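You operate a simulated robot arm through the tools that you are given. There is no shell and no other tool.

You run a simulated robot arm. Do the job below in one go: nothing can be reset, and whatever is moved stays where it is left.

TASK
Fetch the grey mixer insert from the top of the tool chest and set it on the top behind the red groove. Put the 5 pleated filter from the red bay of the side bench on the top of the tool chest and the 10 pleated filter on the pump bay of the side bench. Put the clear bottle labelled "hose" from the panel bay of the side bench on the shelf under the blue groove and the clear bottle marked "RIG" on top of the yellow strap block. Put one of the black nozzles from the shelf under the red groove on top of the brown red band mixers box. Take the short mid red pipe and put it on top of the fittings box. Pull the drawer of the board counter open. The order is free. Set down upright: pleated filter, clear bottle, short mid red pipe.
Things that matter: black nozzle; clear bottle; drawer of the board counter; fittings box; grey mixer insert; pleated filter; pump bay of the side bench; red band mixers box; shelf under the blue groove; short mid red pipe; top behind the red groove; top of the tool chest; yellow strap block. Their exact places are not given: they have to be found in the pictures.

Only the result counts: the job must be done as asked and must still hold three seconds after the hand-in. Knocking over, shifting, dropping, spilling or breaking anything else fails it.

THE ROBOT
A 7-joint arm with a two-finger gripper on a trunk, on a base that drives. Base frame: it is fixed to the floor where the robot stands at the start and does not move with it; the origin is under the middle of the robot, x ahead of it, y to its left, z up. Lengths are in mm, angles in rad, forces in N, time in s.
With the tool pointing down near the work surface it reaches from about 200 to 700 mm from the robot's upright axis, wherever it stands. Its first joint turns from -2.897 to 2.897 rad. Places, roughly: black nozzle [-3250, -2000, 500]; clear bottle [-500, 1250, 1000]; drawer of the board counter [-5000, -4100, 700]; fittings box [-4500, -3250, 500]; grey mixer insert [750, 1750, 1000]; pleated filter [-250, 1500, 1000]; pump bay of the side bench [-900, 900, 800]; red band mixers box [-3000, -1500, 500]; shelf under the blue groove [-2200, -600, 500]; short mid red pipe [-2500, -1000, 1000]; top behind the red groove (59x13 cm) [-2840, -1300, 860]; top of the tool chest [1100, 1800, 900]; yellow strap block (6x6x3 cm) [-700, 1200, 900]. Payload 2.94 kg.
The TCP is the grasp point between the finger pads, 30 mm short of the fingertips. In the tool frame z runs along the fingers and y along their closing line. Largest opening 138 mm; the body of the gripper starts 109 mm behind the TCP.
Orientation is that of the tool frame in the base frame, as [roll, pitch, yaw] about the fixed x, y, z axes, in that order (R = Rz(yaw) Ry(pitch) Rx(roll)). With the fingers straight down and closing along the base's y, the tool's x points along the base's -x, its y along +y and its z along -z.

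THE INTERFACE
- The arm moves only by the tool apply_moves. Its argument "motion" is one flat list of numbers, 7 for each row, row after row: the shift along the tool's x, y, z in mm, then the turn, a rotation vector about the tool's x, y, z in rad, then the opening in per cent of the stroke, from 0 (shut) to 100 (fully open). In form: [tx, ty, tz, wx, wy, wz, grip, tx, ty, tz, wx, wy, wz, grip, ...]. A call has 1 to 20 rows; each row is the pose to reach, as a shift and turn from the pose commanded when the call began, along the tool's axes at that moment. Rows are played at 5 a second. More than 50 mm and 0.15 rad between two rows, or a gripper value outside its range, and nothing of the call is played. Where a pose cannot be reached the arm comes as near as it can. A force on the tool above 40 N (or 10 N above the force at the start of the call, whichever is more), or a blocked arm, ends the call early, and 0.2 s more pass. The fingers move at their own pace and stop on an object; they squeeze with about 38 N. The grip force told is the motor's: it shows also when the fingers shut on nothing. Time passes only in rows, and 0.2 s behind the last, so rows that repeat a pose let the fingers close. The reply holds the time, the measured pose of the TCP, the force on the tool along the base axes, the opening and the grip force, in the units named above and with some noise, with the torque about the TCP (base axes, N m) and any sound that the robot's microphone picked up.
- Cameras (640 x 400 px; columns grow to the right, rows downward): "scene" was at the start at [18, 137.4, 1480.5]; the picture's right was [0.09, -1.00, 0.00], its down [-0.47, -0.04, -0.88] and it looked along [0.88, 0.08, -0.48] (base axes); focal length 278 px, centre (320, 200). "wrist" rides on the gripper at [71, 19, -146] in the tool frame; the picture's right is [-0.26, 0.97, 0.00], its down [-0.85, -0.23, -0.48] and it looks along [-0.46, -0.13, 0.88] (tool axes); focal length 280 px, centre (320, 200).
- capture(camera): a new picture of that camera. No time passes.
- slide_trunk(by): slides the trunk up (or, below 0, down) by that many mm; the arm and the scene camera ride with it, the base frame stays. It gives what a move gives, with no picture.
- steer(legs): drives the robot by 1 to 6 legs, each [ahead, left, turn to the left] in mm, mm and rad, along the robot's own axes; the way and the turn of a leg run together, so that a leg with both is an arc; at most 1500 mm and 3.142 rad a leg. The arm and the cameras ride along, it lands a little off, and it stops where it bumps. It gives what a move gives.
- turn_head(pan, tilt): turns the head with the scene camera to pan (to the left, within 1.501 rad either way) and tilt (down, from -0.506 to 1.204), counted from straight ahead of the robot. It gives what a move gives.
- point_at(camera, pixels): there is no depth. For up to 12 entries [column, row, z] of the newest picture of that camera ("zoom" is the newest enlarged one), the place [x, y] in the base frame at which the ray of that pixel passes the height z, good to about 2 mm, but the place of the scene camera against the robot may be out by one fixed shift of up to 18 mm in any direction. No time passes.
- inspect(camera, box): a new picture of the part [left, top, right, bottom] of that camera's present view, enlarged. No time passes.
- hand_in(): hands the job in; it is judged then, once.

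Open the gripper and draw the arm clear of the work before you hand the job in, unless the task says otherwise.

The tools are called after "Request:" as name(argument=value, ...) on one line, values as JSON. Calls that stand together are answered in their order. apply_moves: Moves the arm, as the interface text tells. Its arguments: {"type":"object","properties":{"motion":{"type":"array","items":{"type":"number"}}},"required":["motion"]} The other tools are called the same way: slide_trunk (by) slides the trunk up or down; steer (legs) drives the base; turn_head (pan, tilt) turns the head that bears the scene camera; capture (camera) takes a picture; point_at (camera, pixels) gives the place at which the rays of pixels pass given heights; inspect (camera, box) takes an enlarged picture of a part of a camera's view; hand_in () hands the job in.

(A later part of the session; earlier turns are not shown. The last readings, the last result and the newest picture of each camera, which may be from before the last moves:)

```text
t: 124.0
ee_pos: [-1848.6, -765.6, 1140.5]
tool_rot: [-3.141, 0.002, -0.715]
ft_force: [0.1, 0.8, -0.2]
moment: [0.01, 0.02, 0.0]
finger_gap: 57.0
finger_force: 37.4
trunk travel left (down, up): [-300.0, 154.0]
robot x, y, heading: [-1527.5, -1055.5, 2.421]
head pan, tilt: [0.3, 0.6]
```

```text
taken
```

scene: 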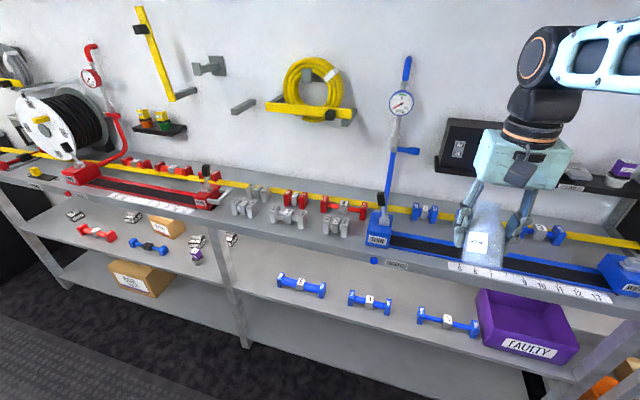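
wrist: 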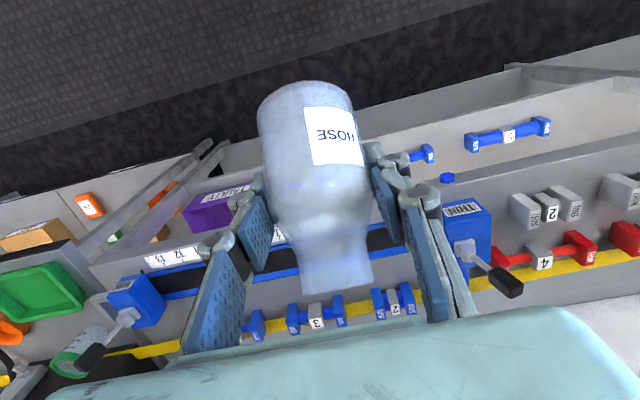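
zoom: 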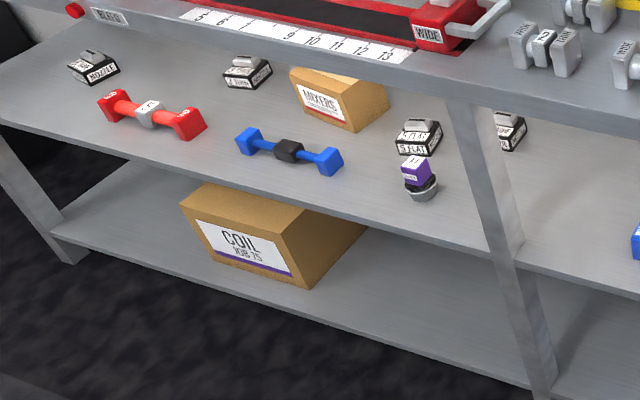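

Bench edge d≈1045; shelf at z≈500 has a gap between the "4" pipe and the "5" pipe under the blue groove (s≈-1850). I lower the trunk by 300 mm and take new pictures.

Request:
slide_trunk(by=-300)

Request:
steer(legs=[[70, 50, -0.008]])

Request:
turn_head(pan=0.15, tilt=0.6)

Request:
capture(camera="scene")

Request:
capture(camera="wrist")

```text
t: 127.0
ee_pos: [-1848.7, -765.4, 839.0]
tool_rot: [-3.141, 0.002, -0.714]
ft_force: [0.4, -0.6, 0.8]
moment: [0.0, 0.02, -0.02]
finger_gap: 57.1
finger_force: 38.0
trunk travel left (down, up): [0.0, 454.0]
robot x, y, heading: [-1528.0, -1053.8, 2.42]
head pan, tilt: [0.3, 0.6]
```

```text
t: 128.1
ee_pos: [-1931.5, -753.8, 840.0]
tool_rot: [3.14, 0.002, -0.721]
ft_force: [0.0, 0.2, -0.9]
moment: [0.01, -0.04, 0.01]
finger_gap: 56.7
finger_force: 38.4
trunk travel left (down, up): [0.0, 454.0]
robot x, y, heading: [-1611.7, -1042.0, 2.413]
head pan, tilt: [0.3, 0.6]
```

```text
t: 128.8
ee_pos: [-1932.0, -753.7, 839.9]
tool_rot: [3.141, 0.002, -0.72]
ft_force: [1.2, -0.5, 0.0]
moment: [0.01, -0.01, 0.01]
finger_gap: 56.8
finger_force: 38.1
trunk travel left (down, up): [0.0, 454.0]
robot x, y, heading: [-1611.2, -1045.0, 2.411]
head pan, tilt: [0.15, 0.6]
```

```text
taken
```

scene: 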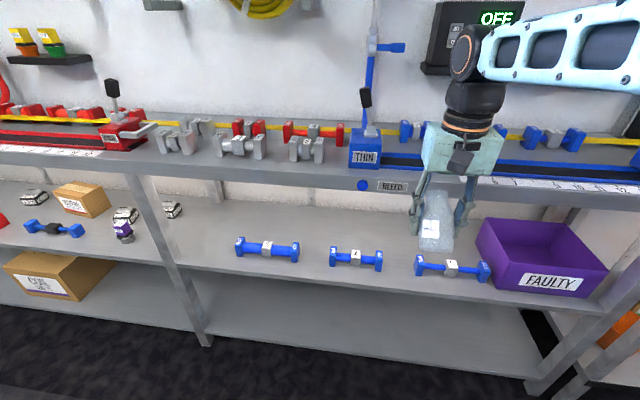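

```text
taken
```

wrist: 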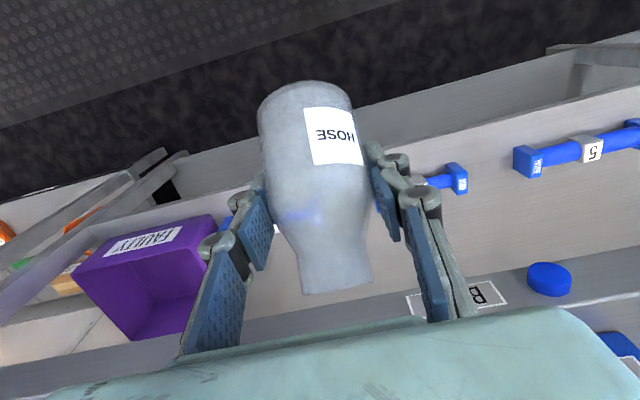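

From the lower view, the 4-pipe's right end is at (382,262) and the 5-pipe's left end at (414,265). I measure the gap and the shelf edge.

Request:
point_at(camera="scene", pixels=[[383, 268, 500], [414, 276, 500], [355, 266, 500], [452, 275, 500], [400, 296, 500], [330, 283, 500], [480, 224, 500], [492, 290, 500], [357, 247, 545], [400, 203, 790]])

Request:
inspect(camera="scene", box=[310, 200, 510, 325])

Request:
inspect(camera="wrist", box=[180, 60, 580, 310])

```text
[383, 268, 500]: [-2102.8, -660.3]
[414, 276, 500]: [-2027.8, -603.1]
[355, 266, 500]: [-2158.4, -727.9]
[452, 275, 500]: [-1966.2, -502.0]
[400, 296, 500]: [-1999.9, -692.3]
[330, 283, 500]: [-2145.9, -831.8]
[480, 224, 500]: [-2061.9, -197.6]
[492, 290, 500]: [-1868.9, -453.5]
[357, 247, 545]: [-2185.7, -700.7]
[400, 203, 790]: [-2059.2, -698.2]
```

```text
3.20 times, centred on (410, 262) of scene
```

zoom: 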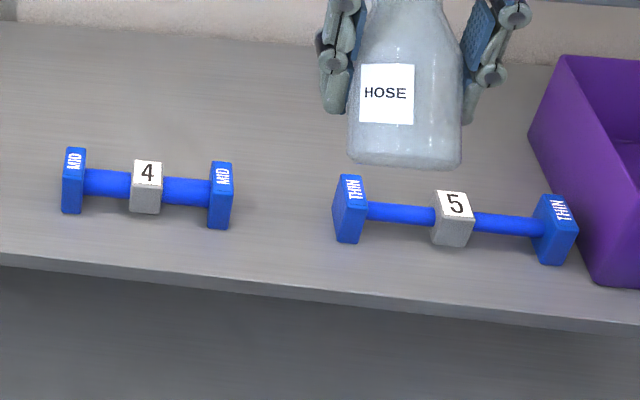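

```text
1.60 times, centred on (380, 185) of wrist
```

zoom: 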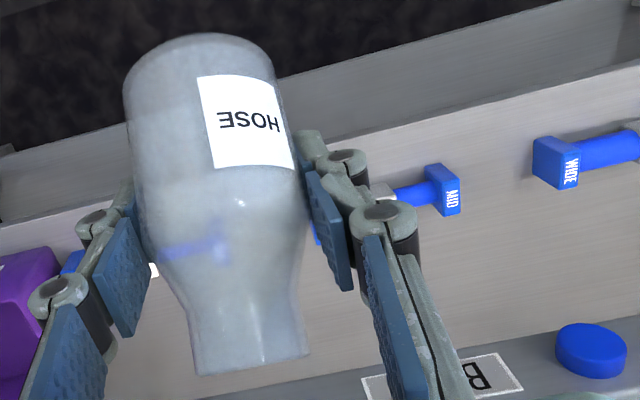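

I need the apron's lower edge height before reaching under it, so I zoom in on the BLEED label area.

Request:
inspect(camera="scene", box=[330, 150, 450, 225])

```text
5.33 times, centred on (390, 188) of scene
```

zoom: 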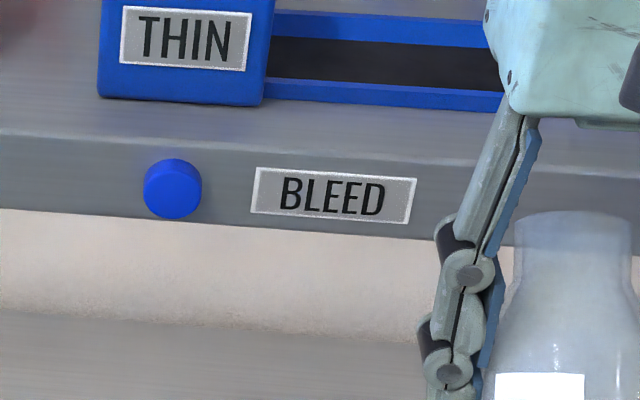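

The apron's underside is ≈815-820, so a 45° approach line clears it. I back off 100 mm to have room to tilt.

Request:
steer(legs=[[-100, 0, 0]])

```text
t: 130.0
ee_pos: [-1859.8, -819.3, 839.4]
tool_rot: [-3.141, 0.001, -0.722]
ft_force: [0.1, 0.8, -0.3]
moment: [-0.03, -0.01, 0.04]
finger_gap: 56.8
finger_force: 38.3
trunk travel left (down, up): [0.0, 454.0]
robot x, y, heading: [-1538.2, -1108.1, 2.415]
head pan, tilt: [0.15, 0.6]
```

I tilt to 45° and go to the start of the approach line (-1955,-727,756) in front of the bench.

Request:
apply_moves(motion=[-22.1, -1, 13.9, 0, -0.131, 0, 0, -44.2, -2.1, 27.8, 0, -0.262, 0, 0, -66.4, -3.1, 41.7, 0, -0.393, 0, 0, -88.5, -4.1, 55.6, 0, -0.523, 0, 0, -110.6, -5.2, 69.5, 0, -0.654, 0, 0, -132.7, -6.2, 83.4, 0, -0.785, 0, 0, -132.7, -6.2, 83.4, 0, -0.785, 0, 0])

Request:
capture(camera="wrist")

Request:
capture(camera="scene")

```text
t: 131.6
ee_pos: [-1955.7, -727.7, 758.1]
tool_rot: [-3.139, 0.787, -0.72]
ft_force: [-0.1, 0.6, -0.9]
moment: [0.01, 0.02, 0.03]
finger_gap: 56.8
finger_force: 38.1
trunk travel left (down, up): [0.0, 454.0]
robot x, y, heading: [-1534.2, -1105.9, 2.419]
head pan, tilt: [0.15, 0.6]
```

```text
taken
```

wrist: 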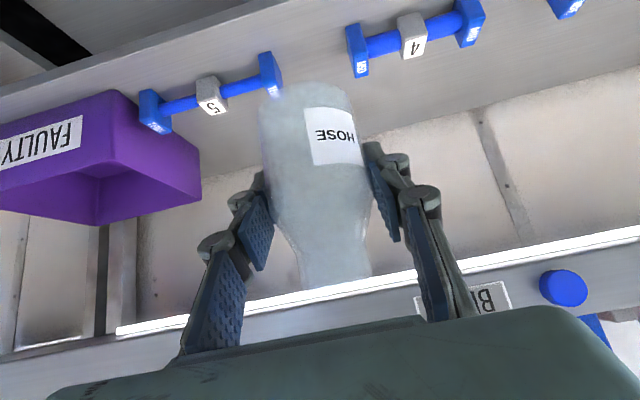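

```text
taken
```

scene: 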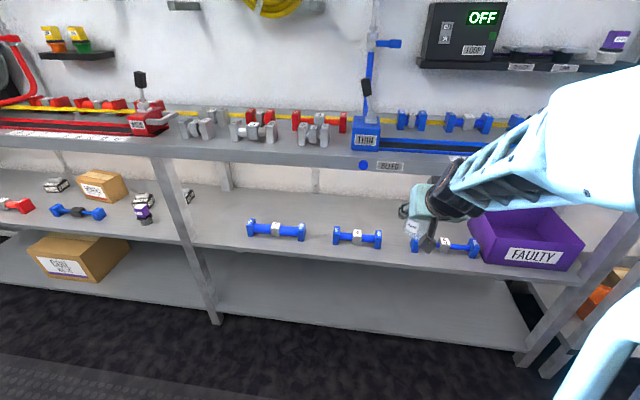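

The gap between pipe 5 (inner end at column 283) and pipe 4 (inner end at column 345) is in view. I measure it by the wrist camera.

Request:
point_at(camera="wrist", pixels=[[281, 80, 535], [275, 58, 505], [347, 32, 505], [352, 62, 535], [190, 215, 500], [300, 50, 500], [283, 96, 535], [358, 77, 535]])

Request:
inspect(camera="wrist", box=[200, 0, 440, 150])

```text
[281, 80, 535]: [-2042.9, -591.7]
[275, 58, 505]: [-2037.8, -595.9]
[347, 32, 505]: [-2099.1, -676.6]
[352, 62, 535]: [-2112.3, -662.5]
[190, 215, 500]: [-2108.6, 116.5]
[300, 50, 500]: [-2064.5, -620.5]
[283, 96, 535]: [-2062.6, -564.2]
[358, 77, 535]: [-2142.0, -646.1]
```

```text
2.67 times, centred on (320, 75) of wrist
```

zoom: 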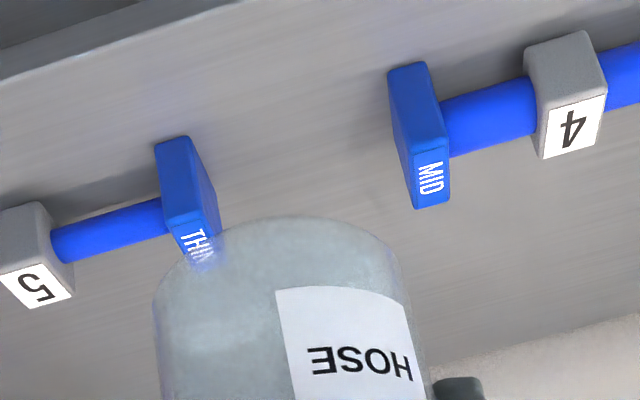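

Gap centre is s≈-1853; the bottle (±30) fits with about 20 mm to each side. I advance along the line to about 28 mm above the shelf.

Request:
apply_moves(motion=[0.3, 0.7, 41, 0, 0, 0, 0, 0.5, 1.4, 82, 0, 0, 0, 0, 0.8, 2.1, 123, 0, 0, 0, 0, 1.1, 2.8, 164, 0, 0, 0, 0, 1.3, 3.5, 205, 0, 0, 0, 0, 1.5, 4, 244.5, 0, 0, 0, 0, 1.5, 4, 244.5, 0, 0, 0, 0])

Request:
capture(camera="wrist")

Request:
capture(camera="scene")

```text
t: 133.2
ee_pos: [-2087.8, -614.0, 583.6]
tool_rot: [-3.139, 0.786, -0.718]
ft_force: [-0.4, -0.8, -0.8]
moment: [0.03, -0.02, 0.02]
finger_gap: 56.7
finger_force: 37.8
trunk travel left (down, up): [0.0, 454.0]
robot x, y, heading: [-1540.1, -1107.6, 2.414]
head pan, tilt: [0.15, 0.6]
```

```text
taken
```

wrist: 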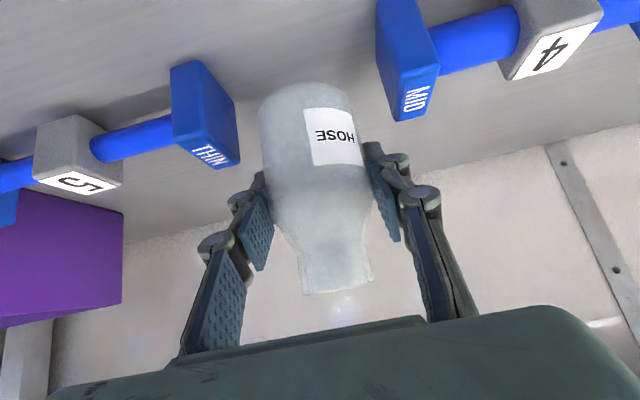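

```text
taken
```

scene: 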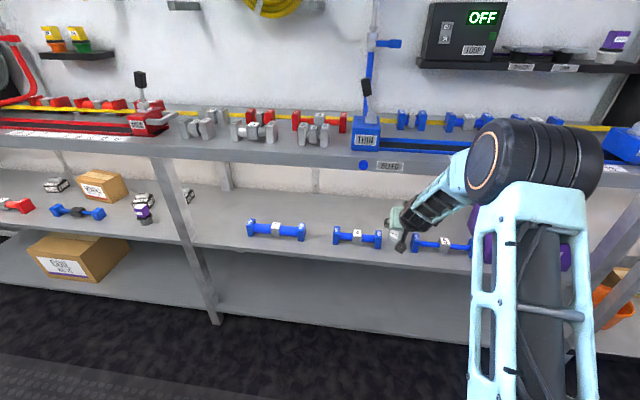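

Both pipe ends are clear of the bottle. I go 25 mm further along and then straight down in small steps, watching the force.

Request:
apply_moves(motion=[0.1, 0.3, 15, 0, 0, 0, 0, 0.1, 0.3, 27, 0, 0, 0, 0, 3.6, 0.3, 30.5, 0, 0, 0, 0, 6.4, 0.3, 33.3, 0, 0, 0, 0, 6.4, 0.3, 33.3, 0, 0, 0, 0])

Request:
capture(camera="wrist")

```text
t: 134.4
ee_pos: [-2099.6, -602.6, 555.9]
tool_rot: [-3.141, 0.787, -0.719]
ft_force: [-0.6, -0.6, -0.4]
moment: [0.0, 0.02, 0.0]
finger_gap: 56.5
finger_force: 37.9
trunk travel left (down, up): [0.0, 454.0]
robot x, y, heading: [-1535.5, -1104.9, 2.414]
head pan, tilt: [0.15, 0.6]
```

```text
taken
```

wrist: 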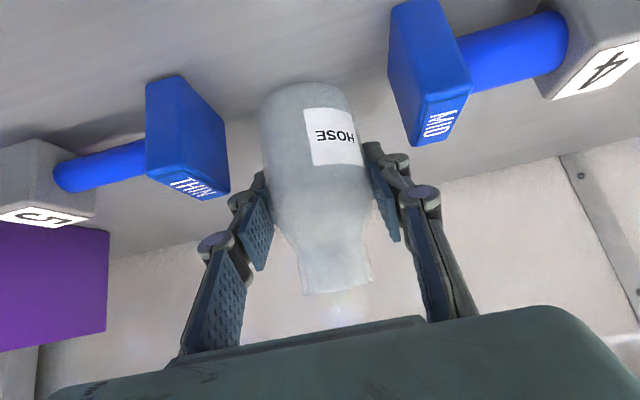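

No contact at 555.9. I lower in 2 mm steps.

Request:
apply_moves(motion=[1.5, 0, 1.5, 0, 0, 0, 0, 3, 0, 3, 0, 0, 0, 0, 4.2, 0, 4.2, 0, 0, 0, 0, 4.2, 0, 4.2, 0, 0, 0, 0])

```text
t: 135.4
ee_pos: [-2102.2, -602.0, 555.2]
tool_rot: [-3.141, 0.798, -0.72]
ft_force: [1.8, -3.4, 23.9]
moment: [-0.41, -0.42, -0.03]
finger_gap: 56.7
finger_force: 38.1
trunk travel left (down, up): [0.0, 454.0]
robot x, y, heading: [-1534.3, -1109.1, 2.41]
head pan, tilt: [0.15, 0.6]
```

Contact at ≈555. I raise the command by 4.5 mm to take the load off, then read the force.

Request:
apply_moves(motion=[-1.6, 0, -1.6, 0, 0, 0, 0, -3.2, 0, -3.2, 0, 0, 0, 0, -3.2, 0, -3.2, 0, 0, 0, 0])

```text
t: 136.2
ee_pos: [-2101.3, -603.4, 556.0]
tool_rot: [-3.14, 0.79, -0.717]
ft_force: [-4.8, 4.1, 16.5]
moment: [0.17, 0.29, -0.02]
finger_gap: 56.8
finger_force: 37.6
trunk travel left (down, up): [0.0, 454.0]
robot x, y, heading: [-1536.4, -1108.5, 2.418]
head pan, tilt: [0.15, 0.6]
```

Still 16 N. I raise 2 mm more.

Request:
apply_moves(motion=[-1.4, 0, -1.4, 0, 0, 0, 0, -1.4, 0, -1.4, 0, 0, 0, 0])

Request:
capture(camera="wrist")

```text
t: 136.8
ee_pos: [-2100.3, -604.1, 555.8]
tool_rot: [3.141, 0.786, -0.72]
ft_force: [-1.4, 2.6, 9.5]
moment: [0.2, 0.3, -0.02]
finger_gap: 56.9
finger_force: 38.1
trunk travel left (down, up): [0.0, 454.0]
robot x, y, heading: [-1535.3, -1110.1, 2.414]
head pan, tilt: [0.15, 0.6]
```

```text
taken
```

wrist: 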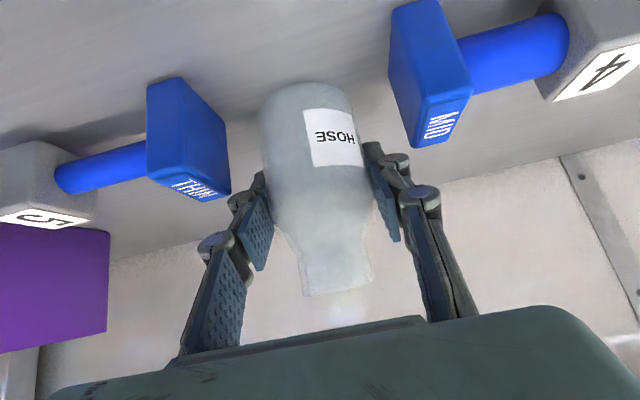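

Light contact (9.5 N), bottle upright. I open to 62 % and withdraw along the same line.

Request:
apply_moves(motion=[0, 0, 0, 0, 0, 0, 50, 0, 0, 0, 0, 0, 0, 62, 0, 0, 0, 0, 0, 0, 62, 0, 0, 0, 0, 0, 0, 62, 0, 0, -30, 0, 0, 0, 62, 0, 0, -65, 0, 0, 0, 62, 0, 0, -105, 0, 0, 0, 62, 0, 0, -145, 0, 0, 0, 62, 0, 0, -185, 0, 0, 0, 62, 0, 0, -225, 0, 0, 0, 62, 0, 0, -265, 0, 0, 0, 62])

Request:
capture(camera="wrist")

Request:
capture(camera="scene")

```text
t: 139.2
ee_pos: [-1958.8, -726.1, 740.9]
tool_rot: [3.141, 0.787, -0.721]
ft_force: [-0.1, -0.6, -0.4]
moment: [0.01, 0.0, 0.0]
finger_gap: 85.7
finger_force: 0.0
trunk travel left (down, up): [0.0, 454.0]
robot x, y, heading: [-1541.6, -1105.4, 2.414]
head pan, tilt: [0.15, 0.6]
```

```text
taken
```

wrist: 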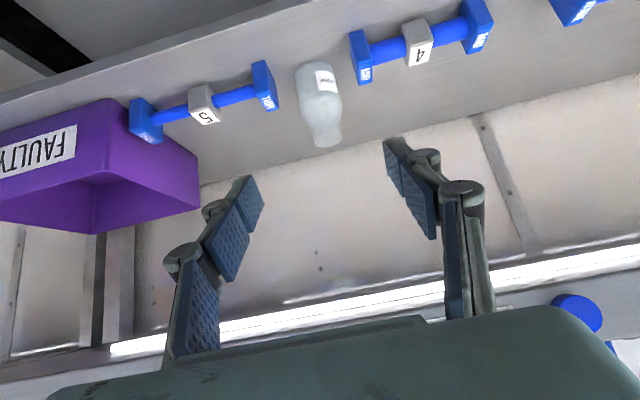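

```text
taken
```

scene: 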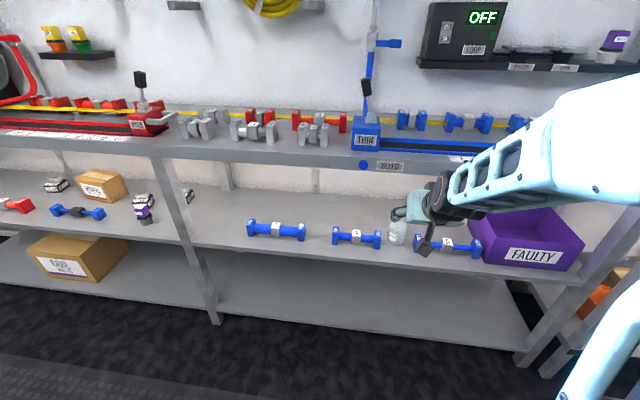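

HOSE stands upright on the shelf between pipes 5 and 4. I return the arm to vertical and drive 900 mm left to the shelf under the red groove.

Request:
apply_moves(motion=[3.2, 0, -29, 0, 0.131, 0, 76, 6.5, 0, -58, 0, 0.262, 0, 76, 9.8, 0, -87, 0, 0.393, 0, 76, 13, 0, -116, 0, 0.523, 0, 76, 16.3, 0, -145, 0, 0.654, 0, 76, 19.5, 0, -174, 0, 0.785, 0, 76, 19.5, 0, -174, 0, 0.785, 0, 76])

Request:
steer(legs=[[0, 950, 0]])

Request:
turn_head(pan=0.1, tilt=0.6)

Request:
capture(camera="scene")

Request:
capture(camera="wrist")

```text
t: 140.8
ee_pos: [-1857.6, -816.7, 852.2]
tool_rot: [-3.141, 0.002, -0.72]
ft_force: [0.2, 1.1, -0.3]
moment: [0.01, 0.02, -0.03]
finger_gap: 105.0
finger_force: 0.0
trunk travel left (down, up): [0.0, 454.0]
robot x, y, heading: [-1541.3, -1106.2, 2.417]
head pan, tilt: [0.15, 0.6]
```

```text
t: 149.4
ee_pos: [-2489.3, -1517.1, 851.6]
tool_rot: [-3.141, 0.001, -0.735]
ft_force: [0.0, -0.3, -0.1]
moment: [0.01, 0.01, -0.02]
finger_gap: 104.8
finger_force: 0.0
trunk travel left (down, up): [0.0, 454.0]
robot x, y, heading: [-2172.2, -1811.1, 2.4]
head pan, tilt: [0.15, 0.6]
```

```text
t: 150.1
ee_pos: [-2489.2, -1518.0, 851.8]
tool_rot: [3.141, 0.002, -0.733]
ft_force: [1.1, -0.3, -0.3]
moment: [0.0, -0.02, 0.0]
finger_gap: 105.0
finger_force: 0.0
trunk travel left (down, up): [0.0, 454.0]
robot x, y, heading: [-2174.4, -1813.3, 2.402]
head pan, tilt: [0.099, 0.6]
```

```text
taken
```

scene: 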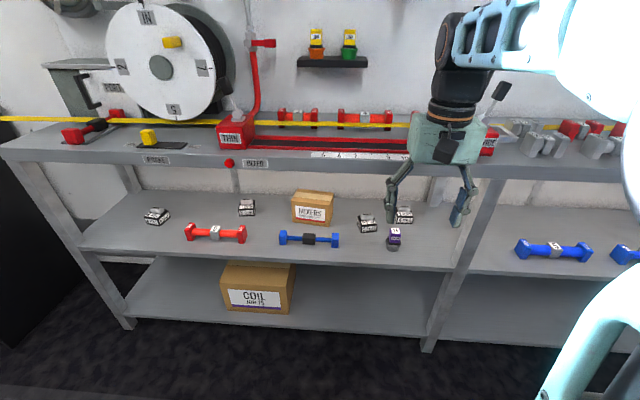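

```text
taken
```

wrist: 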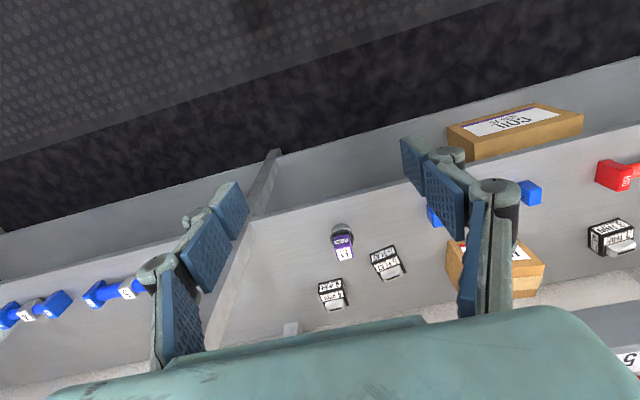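

I zoom in on the shelf: black nozzles at (157,216), (247,207), (368,224), (404,214) and the MIXERS box at (313,208).

Request:
inspect(camera="scene", box=[280, 170, 440, 270])

Request:
inspect(camera="scene", box=[130, 170, 290, 270])

Request:
inspect(camera="wrist", box=[260, 180, 480, 317])

```text
4.00 times, centred on (360, 220) of scene
```

zoom: 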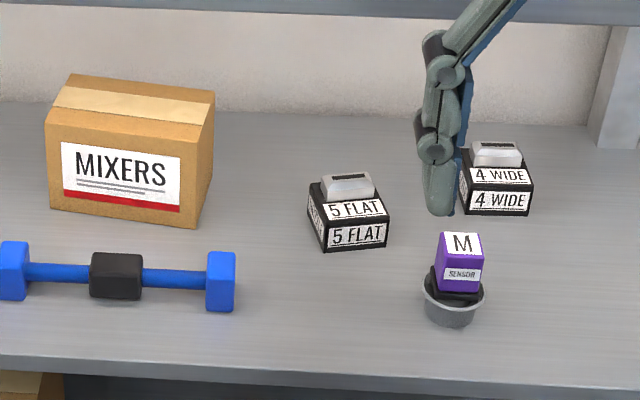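

```text
4.00 times, centred on (210, 220) of scene
```

zoom: 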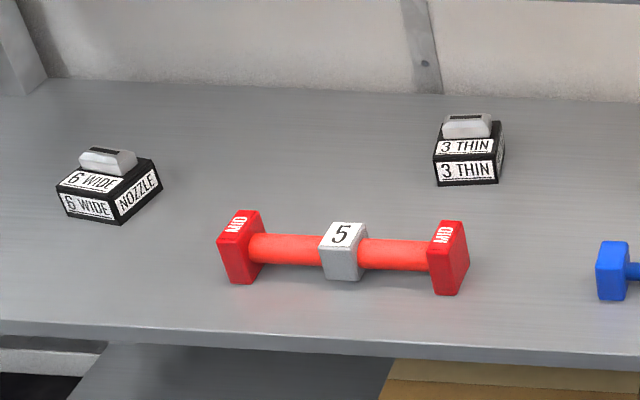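

```text
2.91 times, centred on (370, 248) of wrist
```

zoom: 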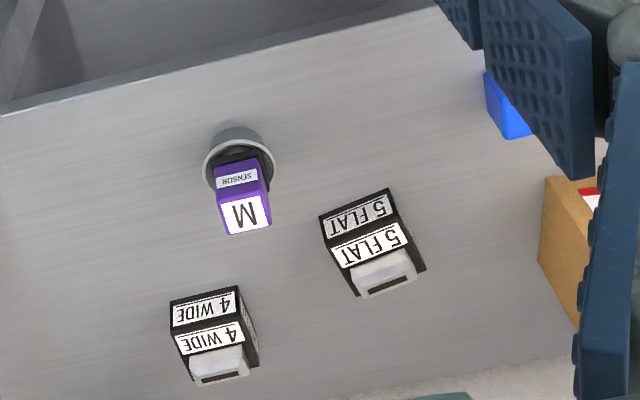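

I choose the "5 FLAT" black nozzle (scene (368,224)) next to the red-band MIXERS box. I measure it and the box with both cameras.

Request:
point_at(camera="wrist", pixels=[[370, 253.8, 505], [393.3, 243.9, 505], [374.1, 264.5, 540], [398.1, 255.2, 540], [406, 271.3, 540], [382.3, 281.3, 540], [343, 235, 505], [447, 240, 505], [460, 289, 600], [328, 290, 540]])

Request:
point_at(camera="scene", pixels=[[361, 232.7, 505], [376.5, 231.5, 505], [357.2, 217, 540], [375, 214.5, 540], [292.5, 223, 505], [329, 227, 505], [292.5, 199, 590], [331, 201.5, 590], [334, 193, 590], [298, 189, 590], [393, 251, 505], [338, 247, 505]])

```text
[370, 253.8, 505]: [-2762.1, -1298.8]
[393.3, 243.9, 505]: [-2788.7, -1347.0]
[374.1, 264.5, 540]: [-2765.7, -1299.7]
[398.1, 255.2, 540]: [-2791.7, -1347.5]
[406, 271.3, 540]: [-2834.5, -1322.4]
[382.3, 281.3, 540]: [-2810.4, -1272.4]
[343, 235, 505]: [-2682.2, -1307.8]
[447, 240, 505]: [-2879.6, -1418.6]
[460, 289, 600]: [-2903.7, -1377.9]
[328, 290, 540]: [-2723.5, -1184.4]
```

```text
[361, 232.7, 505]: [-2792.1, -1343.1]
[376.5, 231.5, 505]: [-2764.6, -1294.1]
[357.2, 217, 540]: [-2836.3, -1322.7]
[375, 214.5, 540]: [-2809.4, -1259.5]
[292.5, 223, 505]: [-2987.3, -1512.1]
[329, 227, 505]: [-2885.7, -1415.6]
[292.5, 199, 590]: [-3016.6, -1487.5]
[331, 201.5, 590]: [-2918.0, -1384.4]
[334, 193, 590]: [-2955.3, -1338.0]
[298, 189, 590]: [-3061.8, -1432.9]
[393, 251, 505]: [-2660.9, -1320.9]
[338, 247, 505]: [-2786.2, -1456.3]
```

5 FLAT is about 55×52 mm, centred near (-2800,-1310); the box top seems ≈620. I check the other nozzles, the sensor's height and the box corners before choosing.

Request:
point_at(camera="scene", pixels=[[395.5, 230.8, 560], [395.5, 230.8, 580], [144.3, 218, 505], [159.5, 225.8, 505], [170.5, 217.5, 505], [238.5, 216.5, 505], [254.5, 216, 505], [256, 210, 505], [184, 228, 545], [247, 241, 505], [279, 242, 505], [387, 242, 505]])

Request:
point_at(camera="wrist", pixels=[[344.9, 253.1, 560], [344.9, 253.1, 580]])

Request:
inspect(camera="scene", box=[180, 130, 340, 230])

```text
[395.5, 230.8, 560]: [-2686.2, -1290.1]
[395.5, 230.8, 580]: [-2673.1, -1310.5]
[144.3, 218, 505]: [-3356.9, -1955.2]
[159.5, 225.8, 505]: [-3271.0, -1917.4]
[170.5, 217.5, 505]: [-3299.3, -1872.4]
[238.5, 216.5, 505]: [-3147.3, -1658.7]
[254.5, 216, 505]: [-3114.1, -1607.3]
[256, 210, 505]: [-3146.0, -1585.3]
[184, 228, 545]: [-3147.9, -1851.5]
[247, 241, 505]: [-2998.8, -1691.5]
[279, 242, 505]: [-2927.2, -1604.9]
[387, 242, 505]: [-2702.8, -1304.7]
```

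```text
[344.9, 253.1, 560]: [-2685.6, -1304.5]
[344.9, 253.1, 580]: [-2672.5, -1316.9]
```

```text
4.00 times, centred on (260, 180) of scene
```

zoom: 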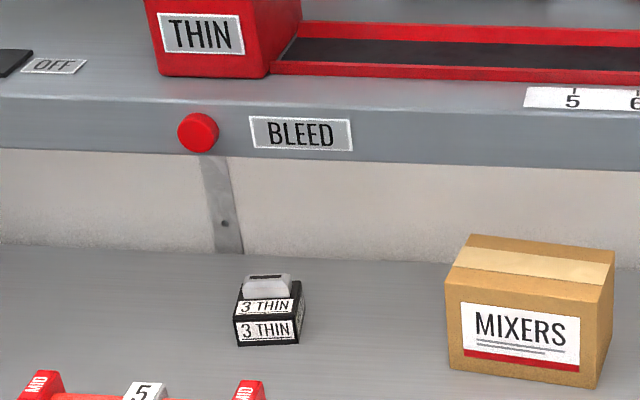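

The sensor stands too near 5 FLAT; the "6 WIDE" nozzle at the shelf's left end (scene (157,216)) has free space in front. I drive 850 mm left and 90 mm back to get before it.

Request:
steer(legs=[[-90, 0, 0.01], [0, 850, 0]])

Request:
turn_head(pan=0.0, tilt=0.6)

Request:
capture(camera="scene")

Request:
capture(camera="wrist")

```text
t: 158.5
ee_pos: [-2985.3, -2210.0, 852.1]
tool_rot: [-3.141, 0.001, -0.72]
ft_force: [-0.4, 0.8, 0.5]
moment: [0.0, 0.02, 0.01]
finger_gap: 105.0
finger_force: 0.1
trunk travel left (down, up): [0.0, 454.0]
robot x, y, heading: [-2662.6, -2501.2, 2.413]
head pan, tilt: [0.099, 0.6]
```

```text
t: 159.2
ee_pos: [-2986.0, -2209.9, 852.8]
tool_rot: [3.14, 0.001, -0.719]
ft_force: [0.8, -0.7, -0.8]
moment: [0.01, 0.0, 0.01]
finger_gap: 104.9
finger_force: 0.1
trunk travel left (down, up): [0.0, 454.0]
robot x, y, heading: [-2664.3, -2502.1, 2.414]
head pan, tilt: [0.0, 0.6]
```

```text
taken
```

scene: 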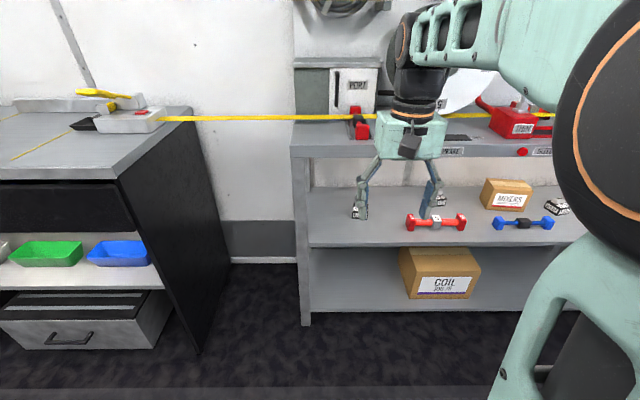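

```text
taken
```

wrist: 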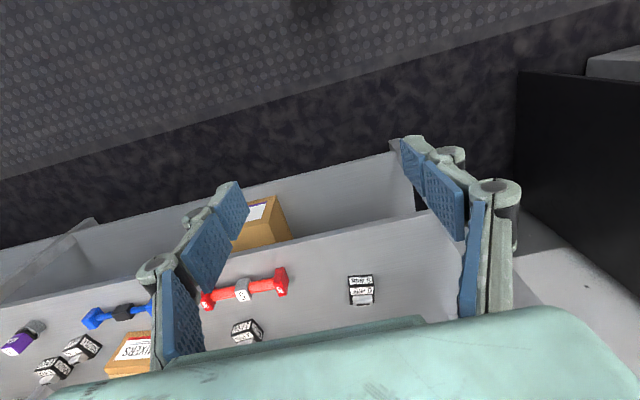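

6 WIDE appears in the wrist view at (361,290). I zoom in on it.

Request:
inspect(camera="wrist", box=[300, 240, 420, 315])

Request:
inspect(camera="scene", box=[330, 170, 450, 245])

```text
5.33 times, centred on (360, 278) of wrist
```

zoom: 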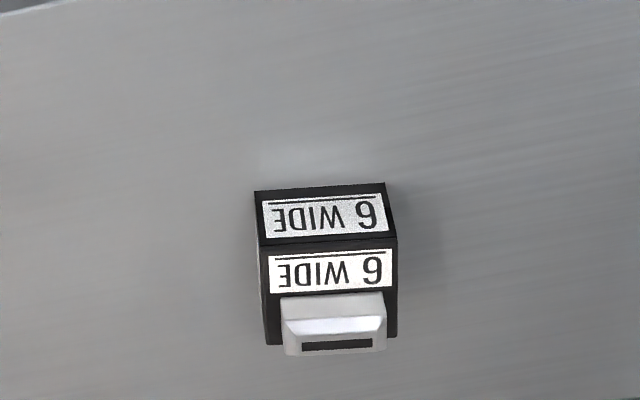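

```text
5.33 times, centred on (390, 208) of scene
```

zoom: 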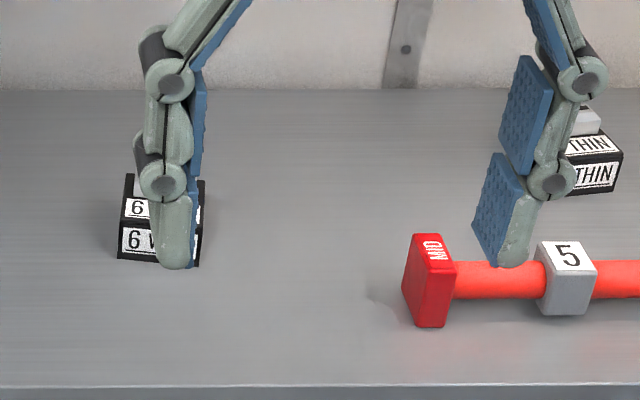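

I cast rays for the corners of 6 WIDE.

Request:
point_at(camera="wrist", pixels=[[347.4, 276, 505], [372.2, 274.3, 505], [348.8, 285.6, 540], [374.3, 284.1, 540], [350.3, 304.3, 540], [374.3, 303.2, 540], [352, 262, 505], [285, 285, 545], [430, 212, 505], [460, 206, 505]])

```text
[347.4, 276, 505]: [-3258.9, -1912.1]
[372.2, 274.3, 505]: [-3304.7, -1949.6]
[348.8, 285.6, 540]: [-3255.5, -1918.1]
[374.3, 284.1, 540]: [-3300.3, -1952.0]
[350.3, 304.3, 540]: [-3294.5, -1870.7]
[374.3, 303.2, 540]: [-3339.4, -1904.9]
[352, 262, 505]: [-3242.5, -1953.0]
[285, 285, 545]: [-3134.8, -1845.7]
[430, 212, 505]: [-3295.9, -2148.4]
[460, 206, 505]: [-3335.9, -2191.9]
```

6 WIDE centre ≈(-3297,-1911), turned about 10° from the bench. I first lower and tilt the tool to 45° in front of the shelf (P1 at (-3154,-2090,640)).

Request:
apply_moves(motion=[-29.4, 3, 30.4, 0.0101, -0.1118, 0.0243, 76, -58.7, 5.9, 60.8, 0.0201, -0.2236, 0.0487, 76, -88.1, 8.9, 91.2, 0.0302, -0.3354, 0.073, 76, -117.5, 11.9, 121.6, 0.0403, -0.4473, 0.0973, 76, -146.9, 14.9, 152, 0.0504, -0.5591, 0.1216, 76, -176.2, 17.8, 182.4, 0.0604, -0.6709, 0.146, 76, -205.6, 20.8, 212.8, 0.0705, -0.7827, 0.1703, 76, -205.6, 20.8, 212.8, 0.0705, -0.7827, 0.1703, 76])

Request:
capture(camera="wrist")

```text
t: 161.0
ee_pos: [-3155.3, -2089.5, 638.7]
tool_rot: [3.141, 0.787, -0.899]
ft_force: [0.4, 0.1, 0.3]
moment: [-0.01, -0.03, 0.01]
finger_gap: 105.1
finger_force: 0.0
trunk travel left (down, up): [0.0, 454.0]
robot x, y, heading: [-2664.9, -2498.3, 2.412]
head pan, tilt: [0.0, 0.6]
```

```text
taken
```

wrist: 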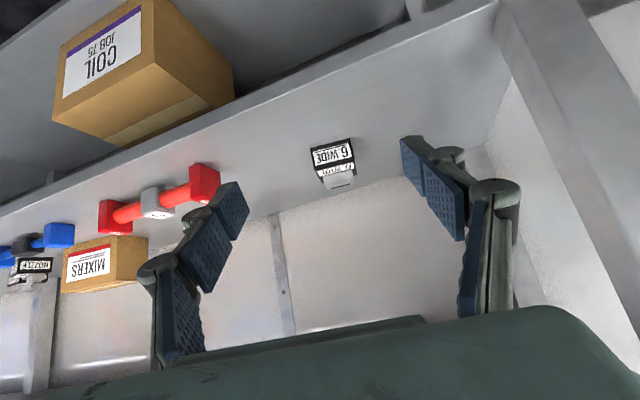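

6 WIDE is at (335,160), straight along the approach. I zoom in to refine its place from here.

Request:
inspect(camera="wrist", box=[285, 120, 385, 183])

```text
6.35 times, centred on (335, 152) of wrist
```

zoom: 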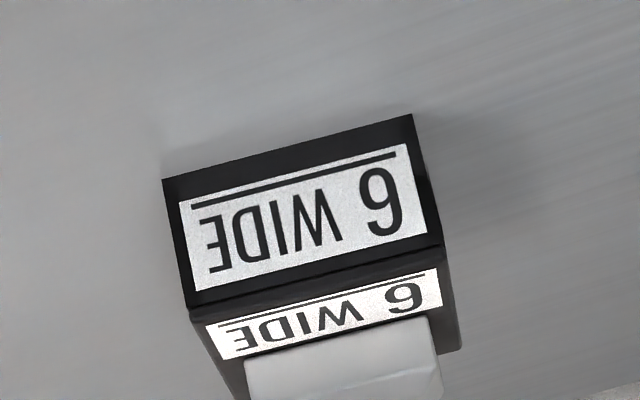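

I cast the rays of its front corners from this second place.

Request:
point_at(camera="wrist", pixels=[[310.3, 148.8, 505], [349.5, 138.6, 505], [310.3, 148.8, 500], [349.5, 138.6, 500], [314.2, 169, 540], [354.2, 159.1, 540], [314.2, 169, 545], [354.2, 159.1, 545]])

```text
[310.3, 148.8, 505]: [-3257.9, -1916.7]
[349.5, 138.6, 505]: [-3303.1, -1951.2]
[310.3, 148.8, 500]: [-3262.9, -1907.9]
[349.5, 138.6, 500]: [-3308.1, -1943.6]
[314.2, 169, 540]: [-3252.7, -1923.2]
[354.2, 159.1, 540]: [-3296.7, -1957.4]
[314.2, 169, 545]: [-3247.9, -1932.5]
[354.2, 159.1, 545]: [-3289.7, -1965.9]
```

Refined: G≈(-3299,-1909), block z 505–536. I advance in a curve, increasing the tilt to 64°, stopping about 42 mm short.

Request:
apply_moves(motion=[-20, 0, 38.3, 0, -0.054, 0, 76, -40, 0, 76.6, 0, -0.109, 0, 76, -60, 0, 115, 0, -0.163, 0, 76, -70, 0, 155.3, 0, -0.22, 0, 76, -80, 0, 195.6, 0, -0.276, 0, 76, -80, 0, 195.6, 0, -0.276, 0, 76])

Request:
capture(camera="wrist")

Request:
capture(camera="scene")

```text
t: 162.4
ee_pos: [-3276.7, -1935.2, 556.6]
tool_rot: [-3.141, 1.062, -0.898]
ft_force: [0.4, 0.3, -0.5]
moment: [0.03, 0.02, 0.01]
finger_gap: 104.6
finger_force: 0.0
trunk travel left (down, up): [0.0, 454.0]
robot x, y, heading: [-2664.3, -2498.3, 2.417]
head pan, tilt: [0.0, 0.6]
```

```text
taken
```

wrist: 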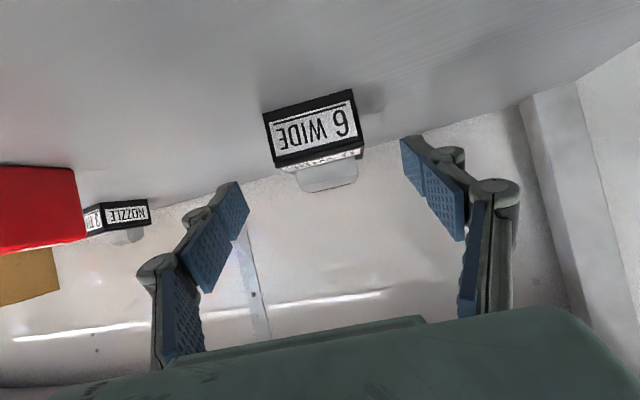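

```text
taken
```

scene: 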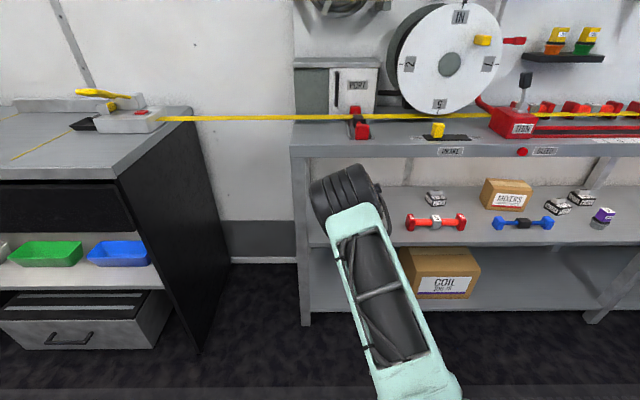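

Aligned. I do the last 40 mm and then check before closing.

Request:
apply_moves(motion=[0.6, 0.5, 20, 0, -0.029, 0, 76, 1.2, 1, 40, 0, -0.058, 0, 76, 1.2, 1, 40, 0, -0.058, 0, 76])

Request:
capture(camera="wrist")

```text
t: 163.2
ee_pos: [-3297.5, -1910.0, 537.6]
tool_rot: [-3.14, 1.119, -0.899]
ft_force: [-0.2, 0.6, 0.7]
moment: [0.01, -0.02, 0.01]
finger_gap: 104.8
finger_force: 0.1
trunk travel left (down, up): [0.0, 454.0]
robot x, y, heading: [-2662.1, -2496.8, 2.418]
head pan, tilt: [0.0, 0.6]
```

```text
taken
```

wrist: 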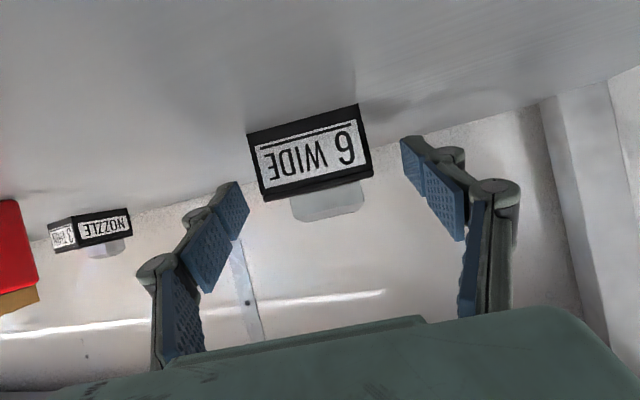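

The fingers straddle the nozzle; I lower 3 mm for a better bite and close.

Request:
apply_moves(motion=[2.7, 0, 1.3, 0, 0, 0, 76, 2.7, 0, 1.3, 0, 0, 0, 50, 2.7, 0, 1.3, 0, 0, 0, 25, 2.7, 0, 1.3, 0, 0, 0, 0, 2.7, 0, 1.3, 0, 0, 0, 0, 2.7, 0, 1.3, 0, 0, 0, 0])

Request:
capture(camera="wrist")

```text
t: 164.6
ee_pos: [-3296.7, -1910.5, 533.3]
tool_rot: [-3.142, 1.12, -0.898]
ft_force: [-0.2, -0.6, 0.4]
moment: [0.01, 0.12, 0.0]
finger_gap: 57.2
finger_force: 38.1
trunk travel left (down, up): [0.0, 454.0]
robot x, y, heading: [-2666.3, -2499.7, 2.414]
head pan, tilt: [0.0, 0.6]
```

```text
taken
```

wrist: 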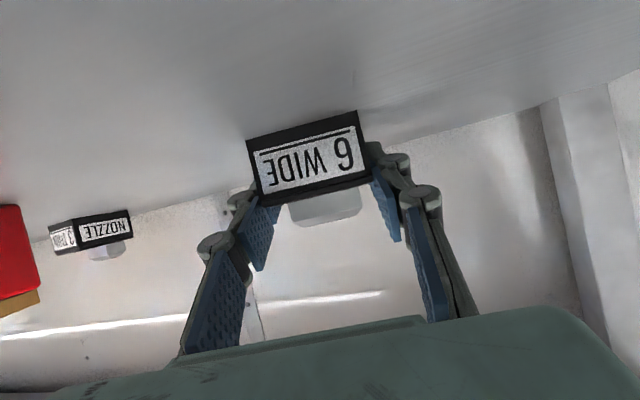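

The nozzle is held (57.2 mm). I lift it and draw it out along the same curve.

Request:
apply_moves(motion=[-13.5, 0, -6.5, 0, 0, 0, 0, -14.3, 0, -34.7, 0, 0.04, 0, 0, -16.5, 0, -69.1, 0, 0.085, 0, 0, -21.4, 0, -104.8, 0, 0.13, 0, 0, -19.7, 0, -142.8, 0, 0.19, 0, 0, -18, 0, -180.9, 0, 0.25, 0, 0, -11.8, 0, -216.7, 0, 0.3, 0, 0, -5.5, 0, -252.6, 0, 0.335, 0, 0, -5.5, 0, -252.6, 0, 0.335, 0, 0])

Request:
capture(camera="wrist")

```text
t: 166.6
ee_pos: [-3155.0, -2086.5, 652.4]
tool_rot: [3.141, 0.787, -0.901]
ft_force: [-0.3, 0.0, -0.9]
moment: [0.0, -0.02, -0.01]
finger_gap: 57.5
finger_force: 38.4
trunk travel left (down, up): [0.0, 454.0]
robot x, y, heading: [-2662.1, -2503.8, 2.416]
head pan, tilt: [0.0, 0.6]
```

```text
taken
```

wrist: 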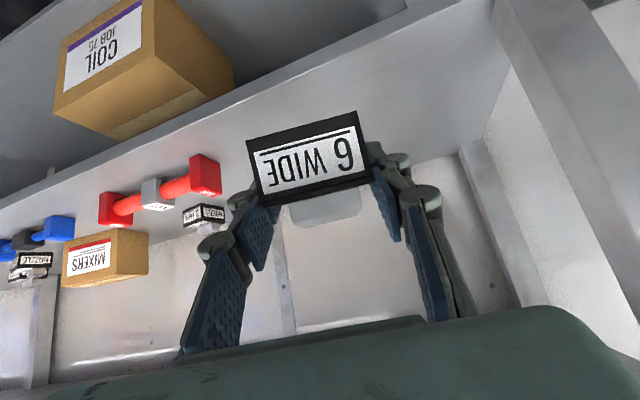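

I drive 590 mm right, staying 45+ mm in front of the bench, to face the MIXERS box.

Request:
steer(legs=[[-20, 0, 0], [0, -590, 0]])

Request:
turn_head(pan=0.15, tilt=0.6)

Request:
capture(camera="scene")

Request:
capture(camera="wrist")

```text
t: 172.6
ee_pos: [-2763.5, -1669.3, 650.9]
tool_rot: [-3.141, 0.784, -0.888]
ft_force: [-0.2, 0.8, -0.8]
moment: [-0.01, 0.02, 0.01]
finger_gap: 57.2
finger_force: 38.2
trunk travel left (down, up): [0.0, 454.0]
robot x, y, heading: [-2265.4, -2078.6, 2.428]
head pan, tilt: [0.0, 0.6]
```

```text
t: 173.2
ee_pos: [-2763.1, -1670.6, 651.6]
tool_rot: [3.141, 0.786, -0.883]
ft_force: [-0.5, -0.3, 0.0]
moment: [-0.04, 0.01, 0.0]
finger_gap: 57.1
finger_force: 38.4
trunk travel left (down, up): [0.0, 454.0]
robot x, y, heading: [-2266.9, -2081.1, 2.43]
head pan, tilt: [0.15, 0.6]
```

```text
taken
```

scene: 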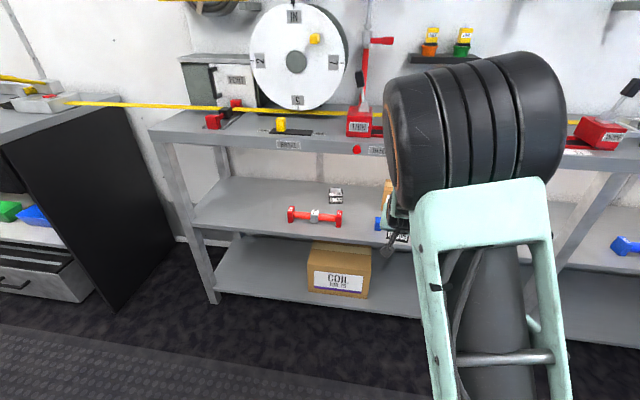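

```text
taken
```

wrist: 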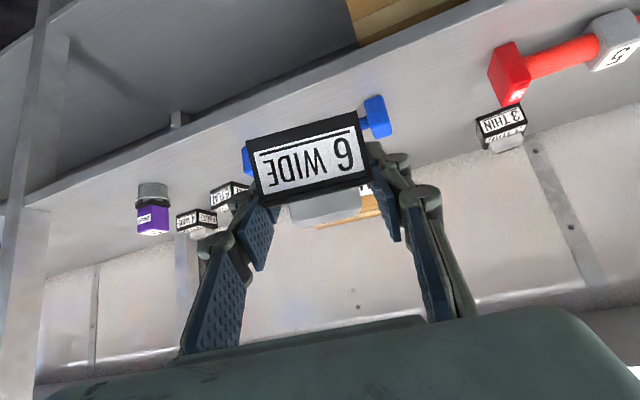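

The box is hidden behind the held nozzle. I raise the arm 250 mm in place to look down past the nozzle at the box top.

Request:
apply_moves(motion=[-29.5, 0, -29.4, 0, 0, 0, 0, -59, 0, -58.8, 0, 0, 0, 0, -88.5, 0, -88.2, 0, 0, 0, 0, -118, 0, -117.6, 0, 0, 0, 0, -147.5, 0, -147, 0, 0, 0, 0, -177, 0, -176.5, 0, 0, 0, 0, -177, 0, -176.5, 0, 0, 0, 0])

Request:
capture(camera="wrist")

Request:
capture(camera="scene")

```text
t: 174.8
ee_pos: [-2764.9, -1671.0, 900.8]
tool_rot: [-3.141, 0.785, -0.887]
ft_force: [-1.2, 0.5, 0.3]
moment: [-0.01, -0.02, 0.0]
finger_gap: 57.3
finger_force: 38.2
trunk travel left (down, up): [0.0, 454.0]
robot x, y, heading: [-2268.8, -2076.1, 2.43]
head pan, tilt: [0.15, 0.6]
```

```text
taken
```

wrist: 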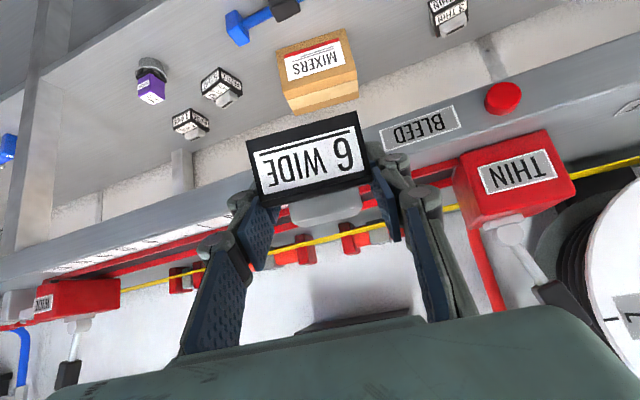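

```text
taken
```

scene: 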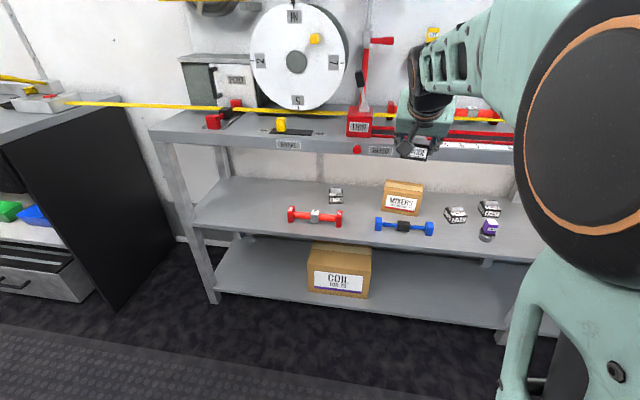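

The MIXERS box is now fully visible in the wrist view (275-358, 30-115). I zoom in on it in both views.

Request:
inspect(camera="wrist", box=[260, 20, 380, 95])

Request:
inspect(camera="wrist", box=[250, 50, 490, 200])

Request:
inspect(camera="scene", box=[360, 160, 456, 220])

```text
5.33 times, centred on (320, 58) of wrist
```

zoom: 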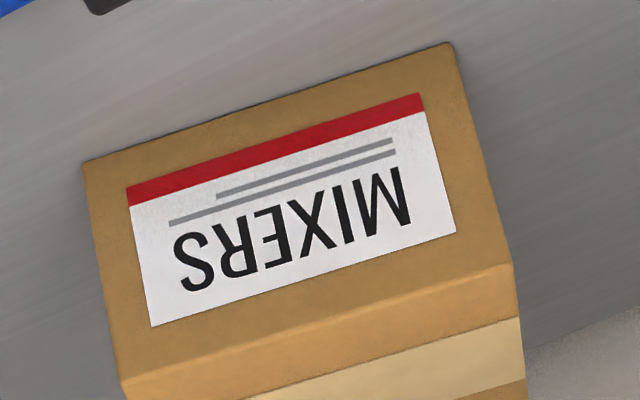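

```text
2.67 times, centred on (370, 125) of wrist
```

zoom: 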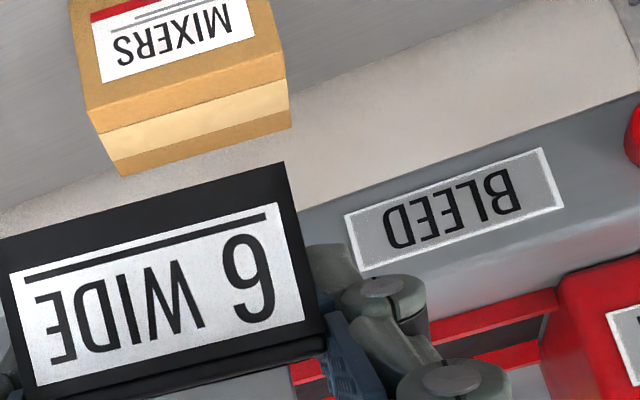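

```text
6.67 times, centred on (408, 190) of scene
```

zoom: 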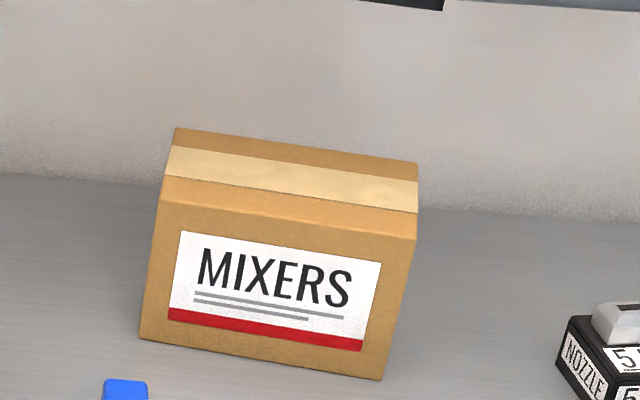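

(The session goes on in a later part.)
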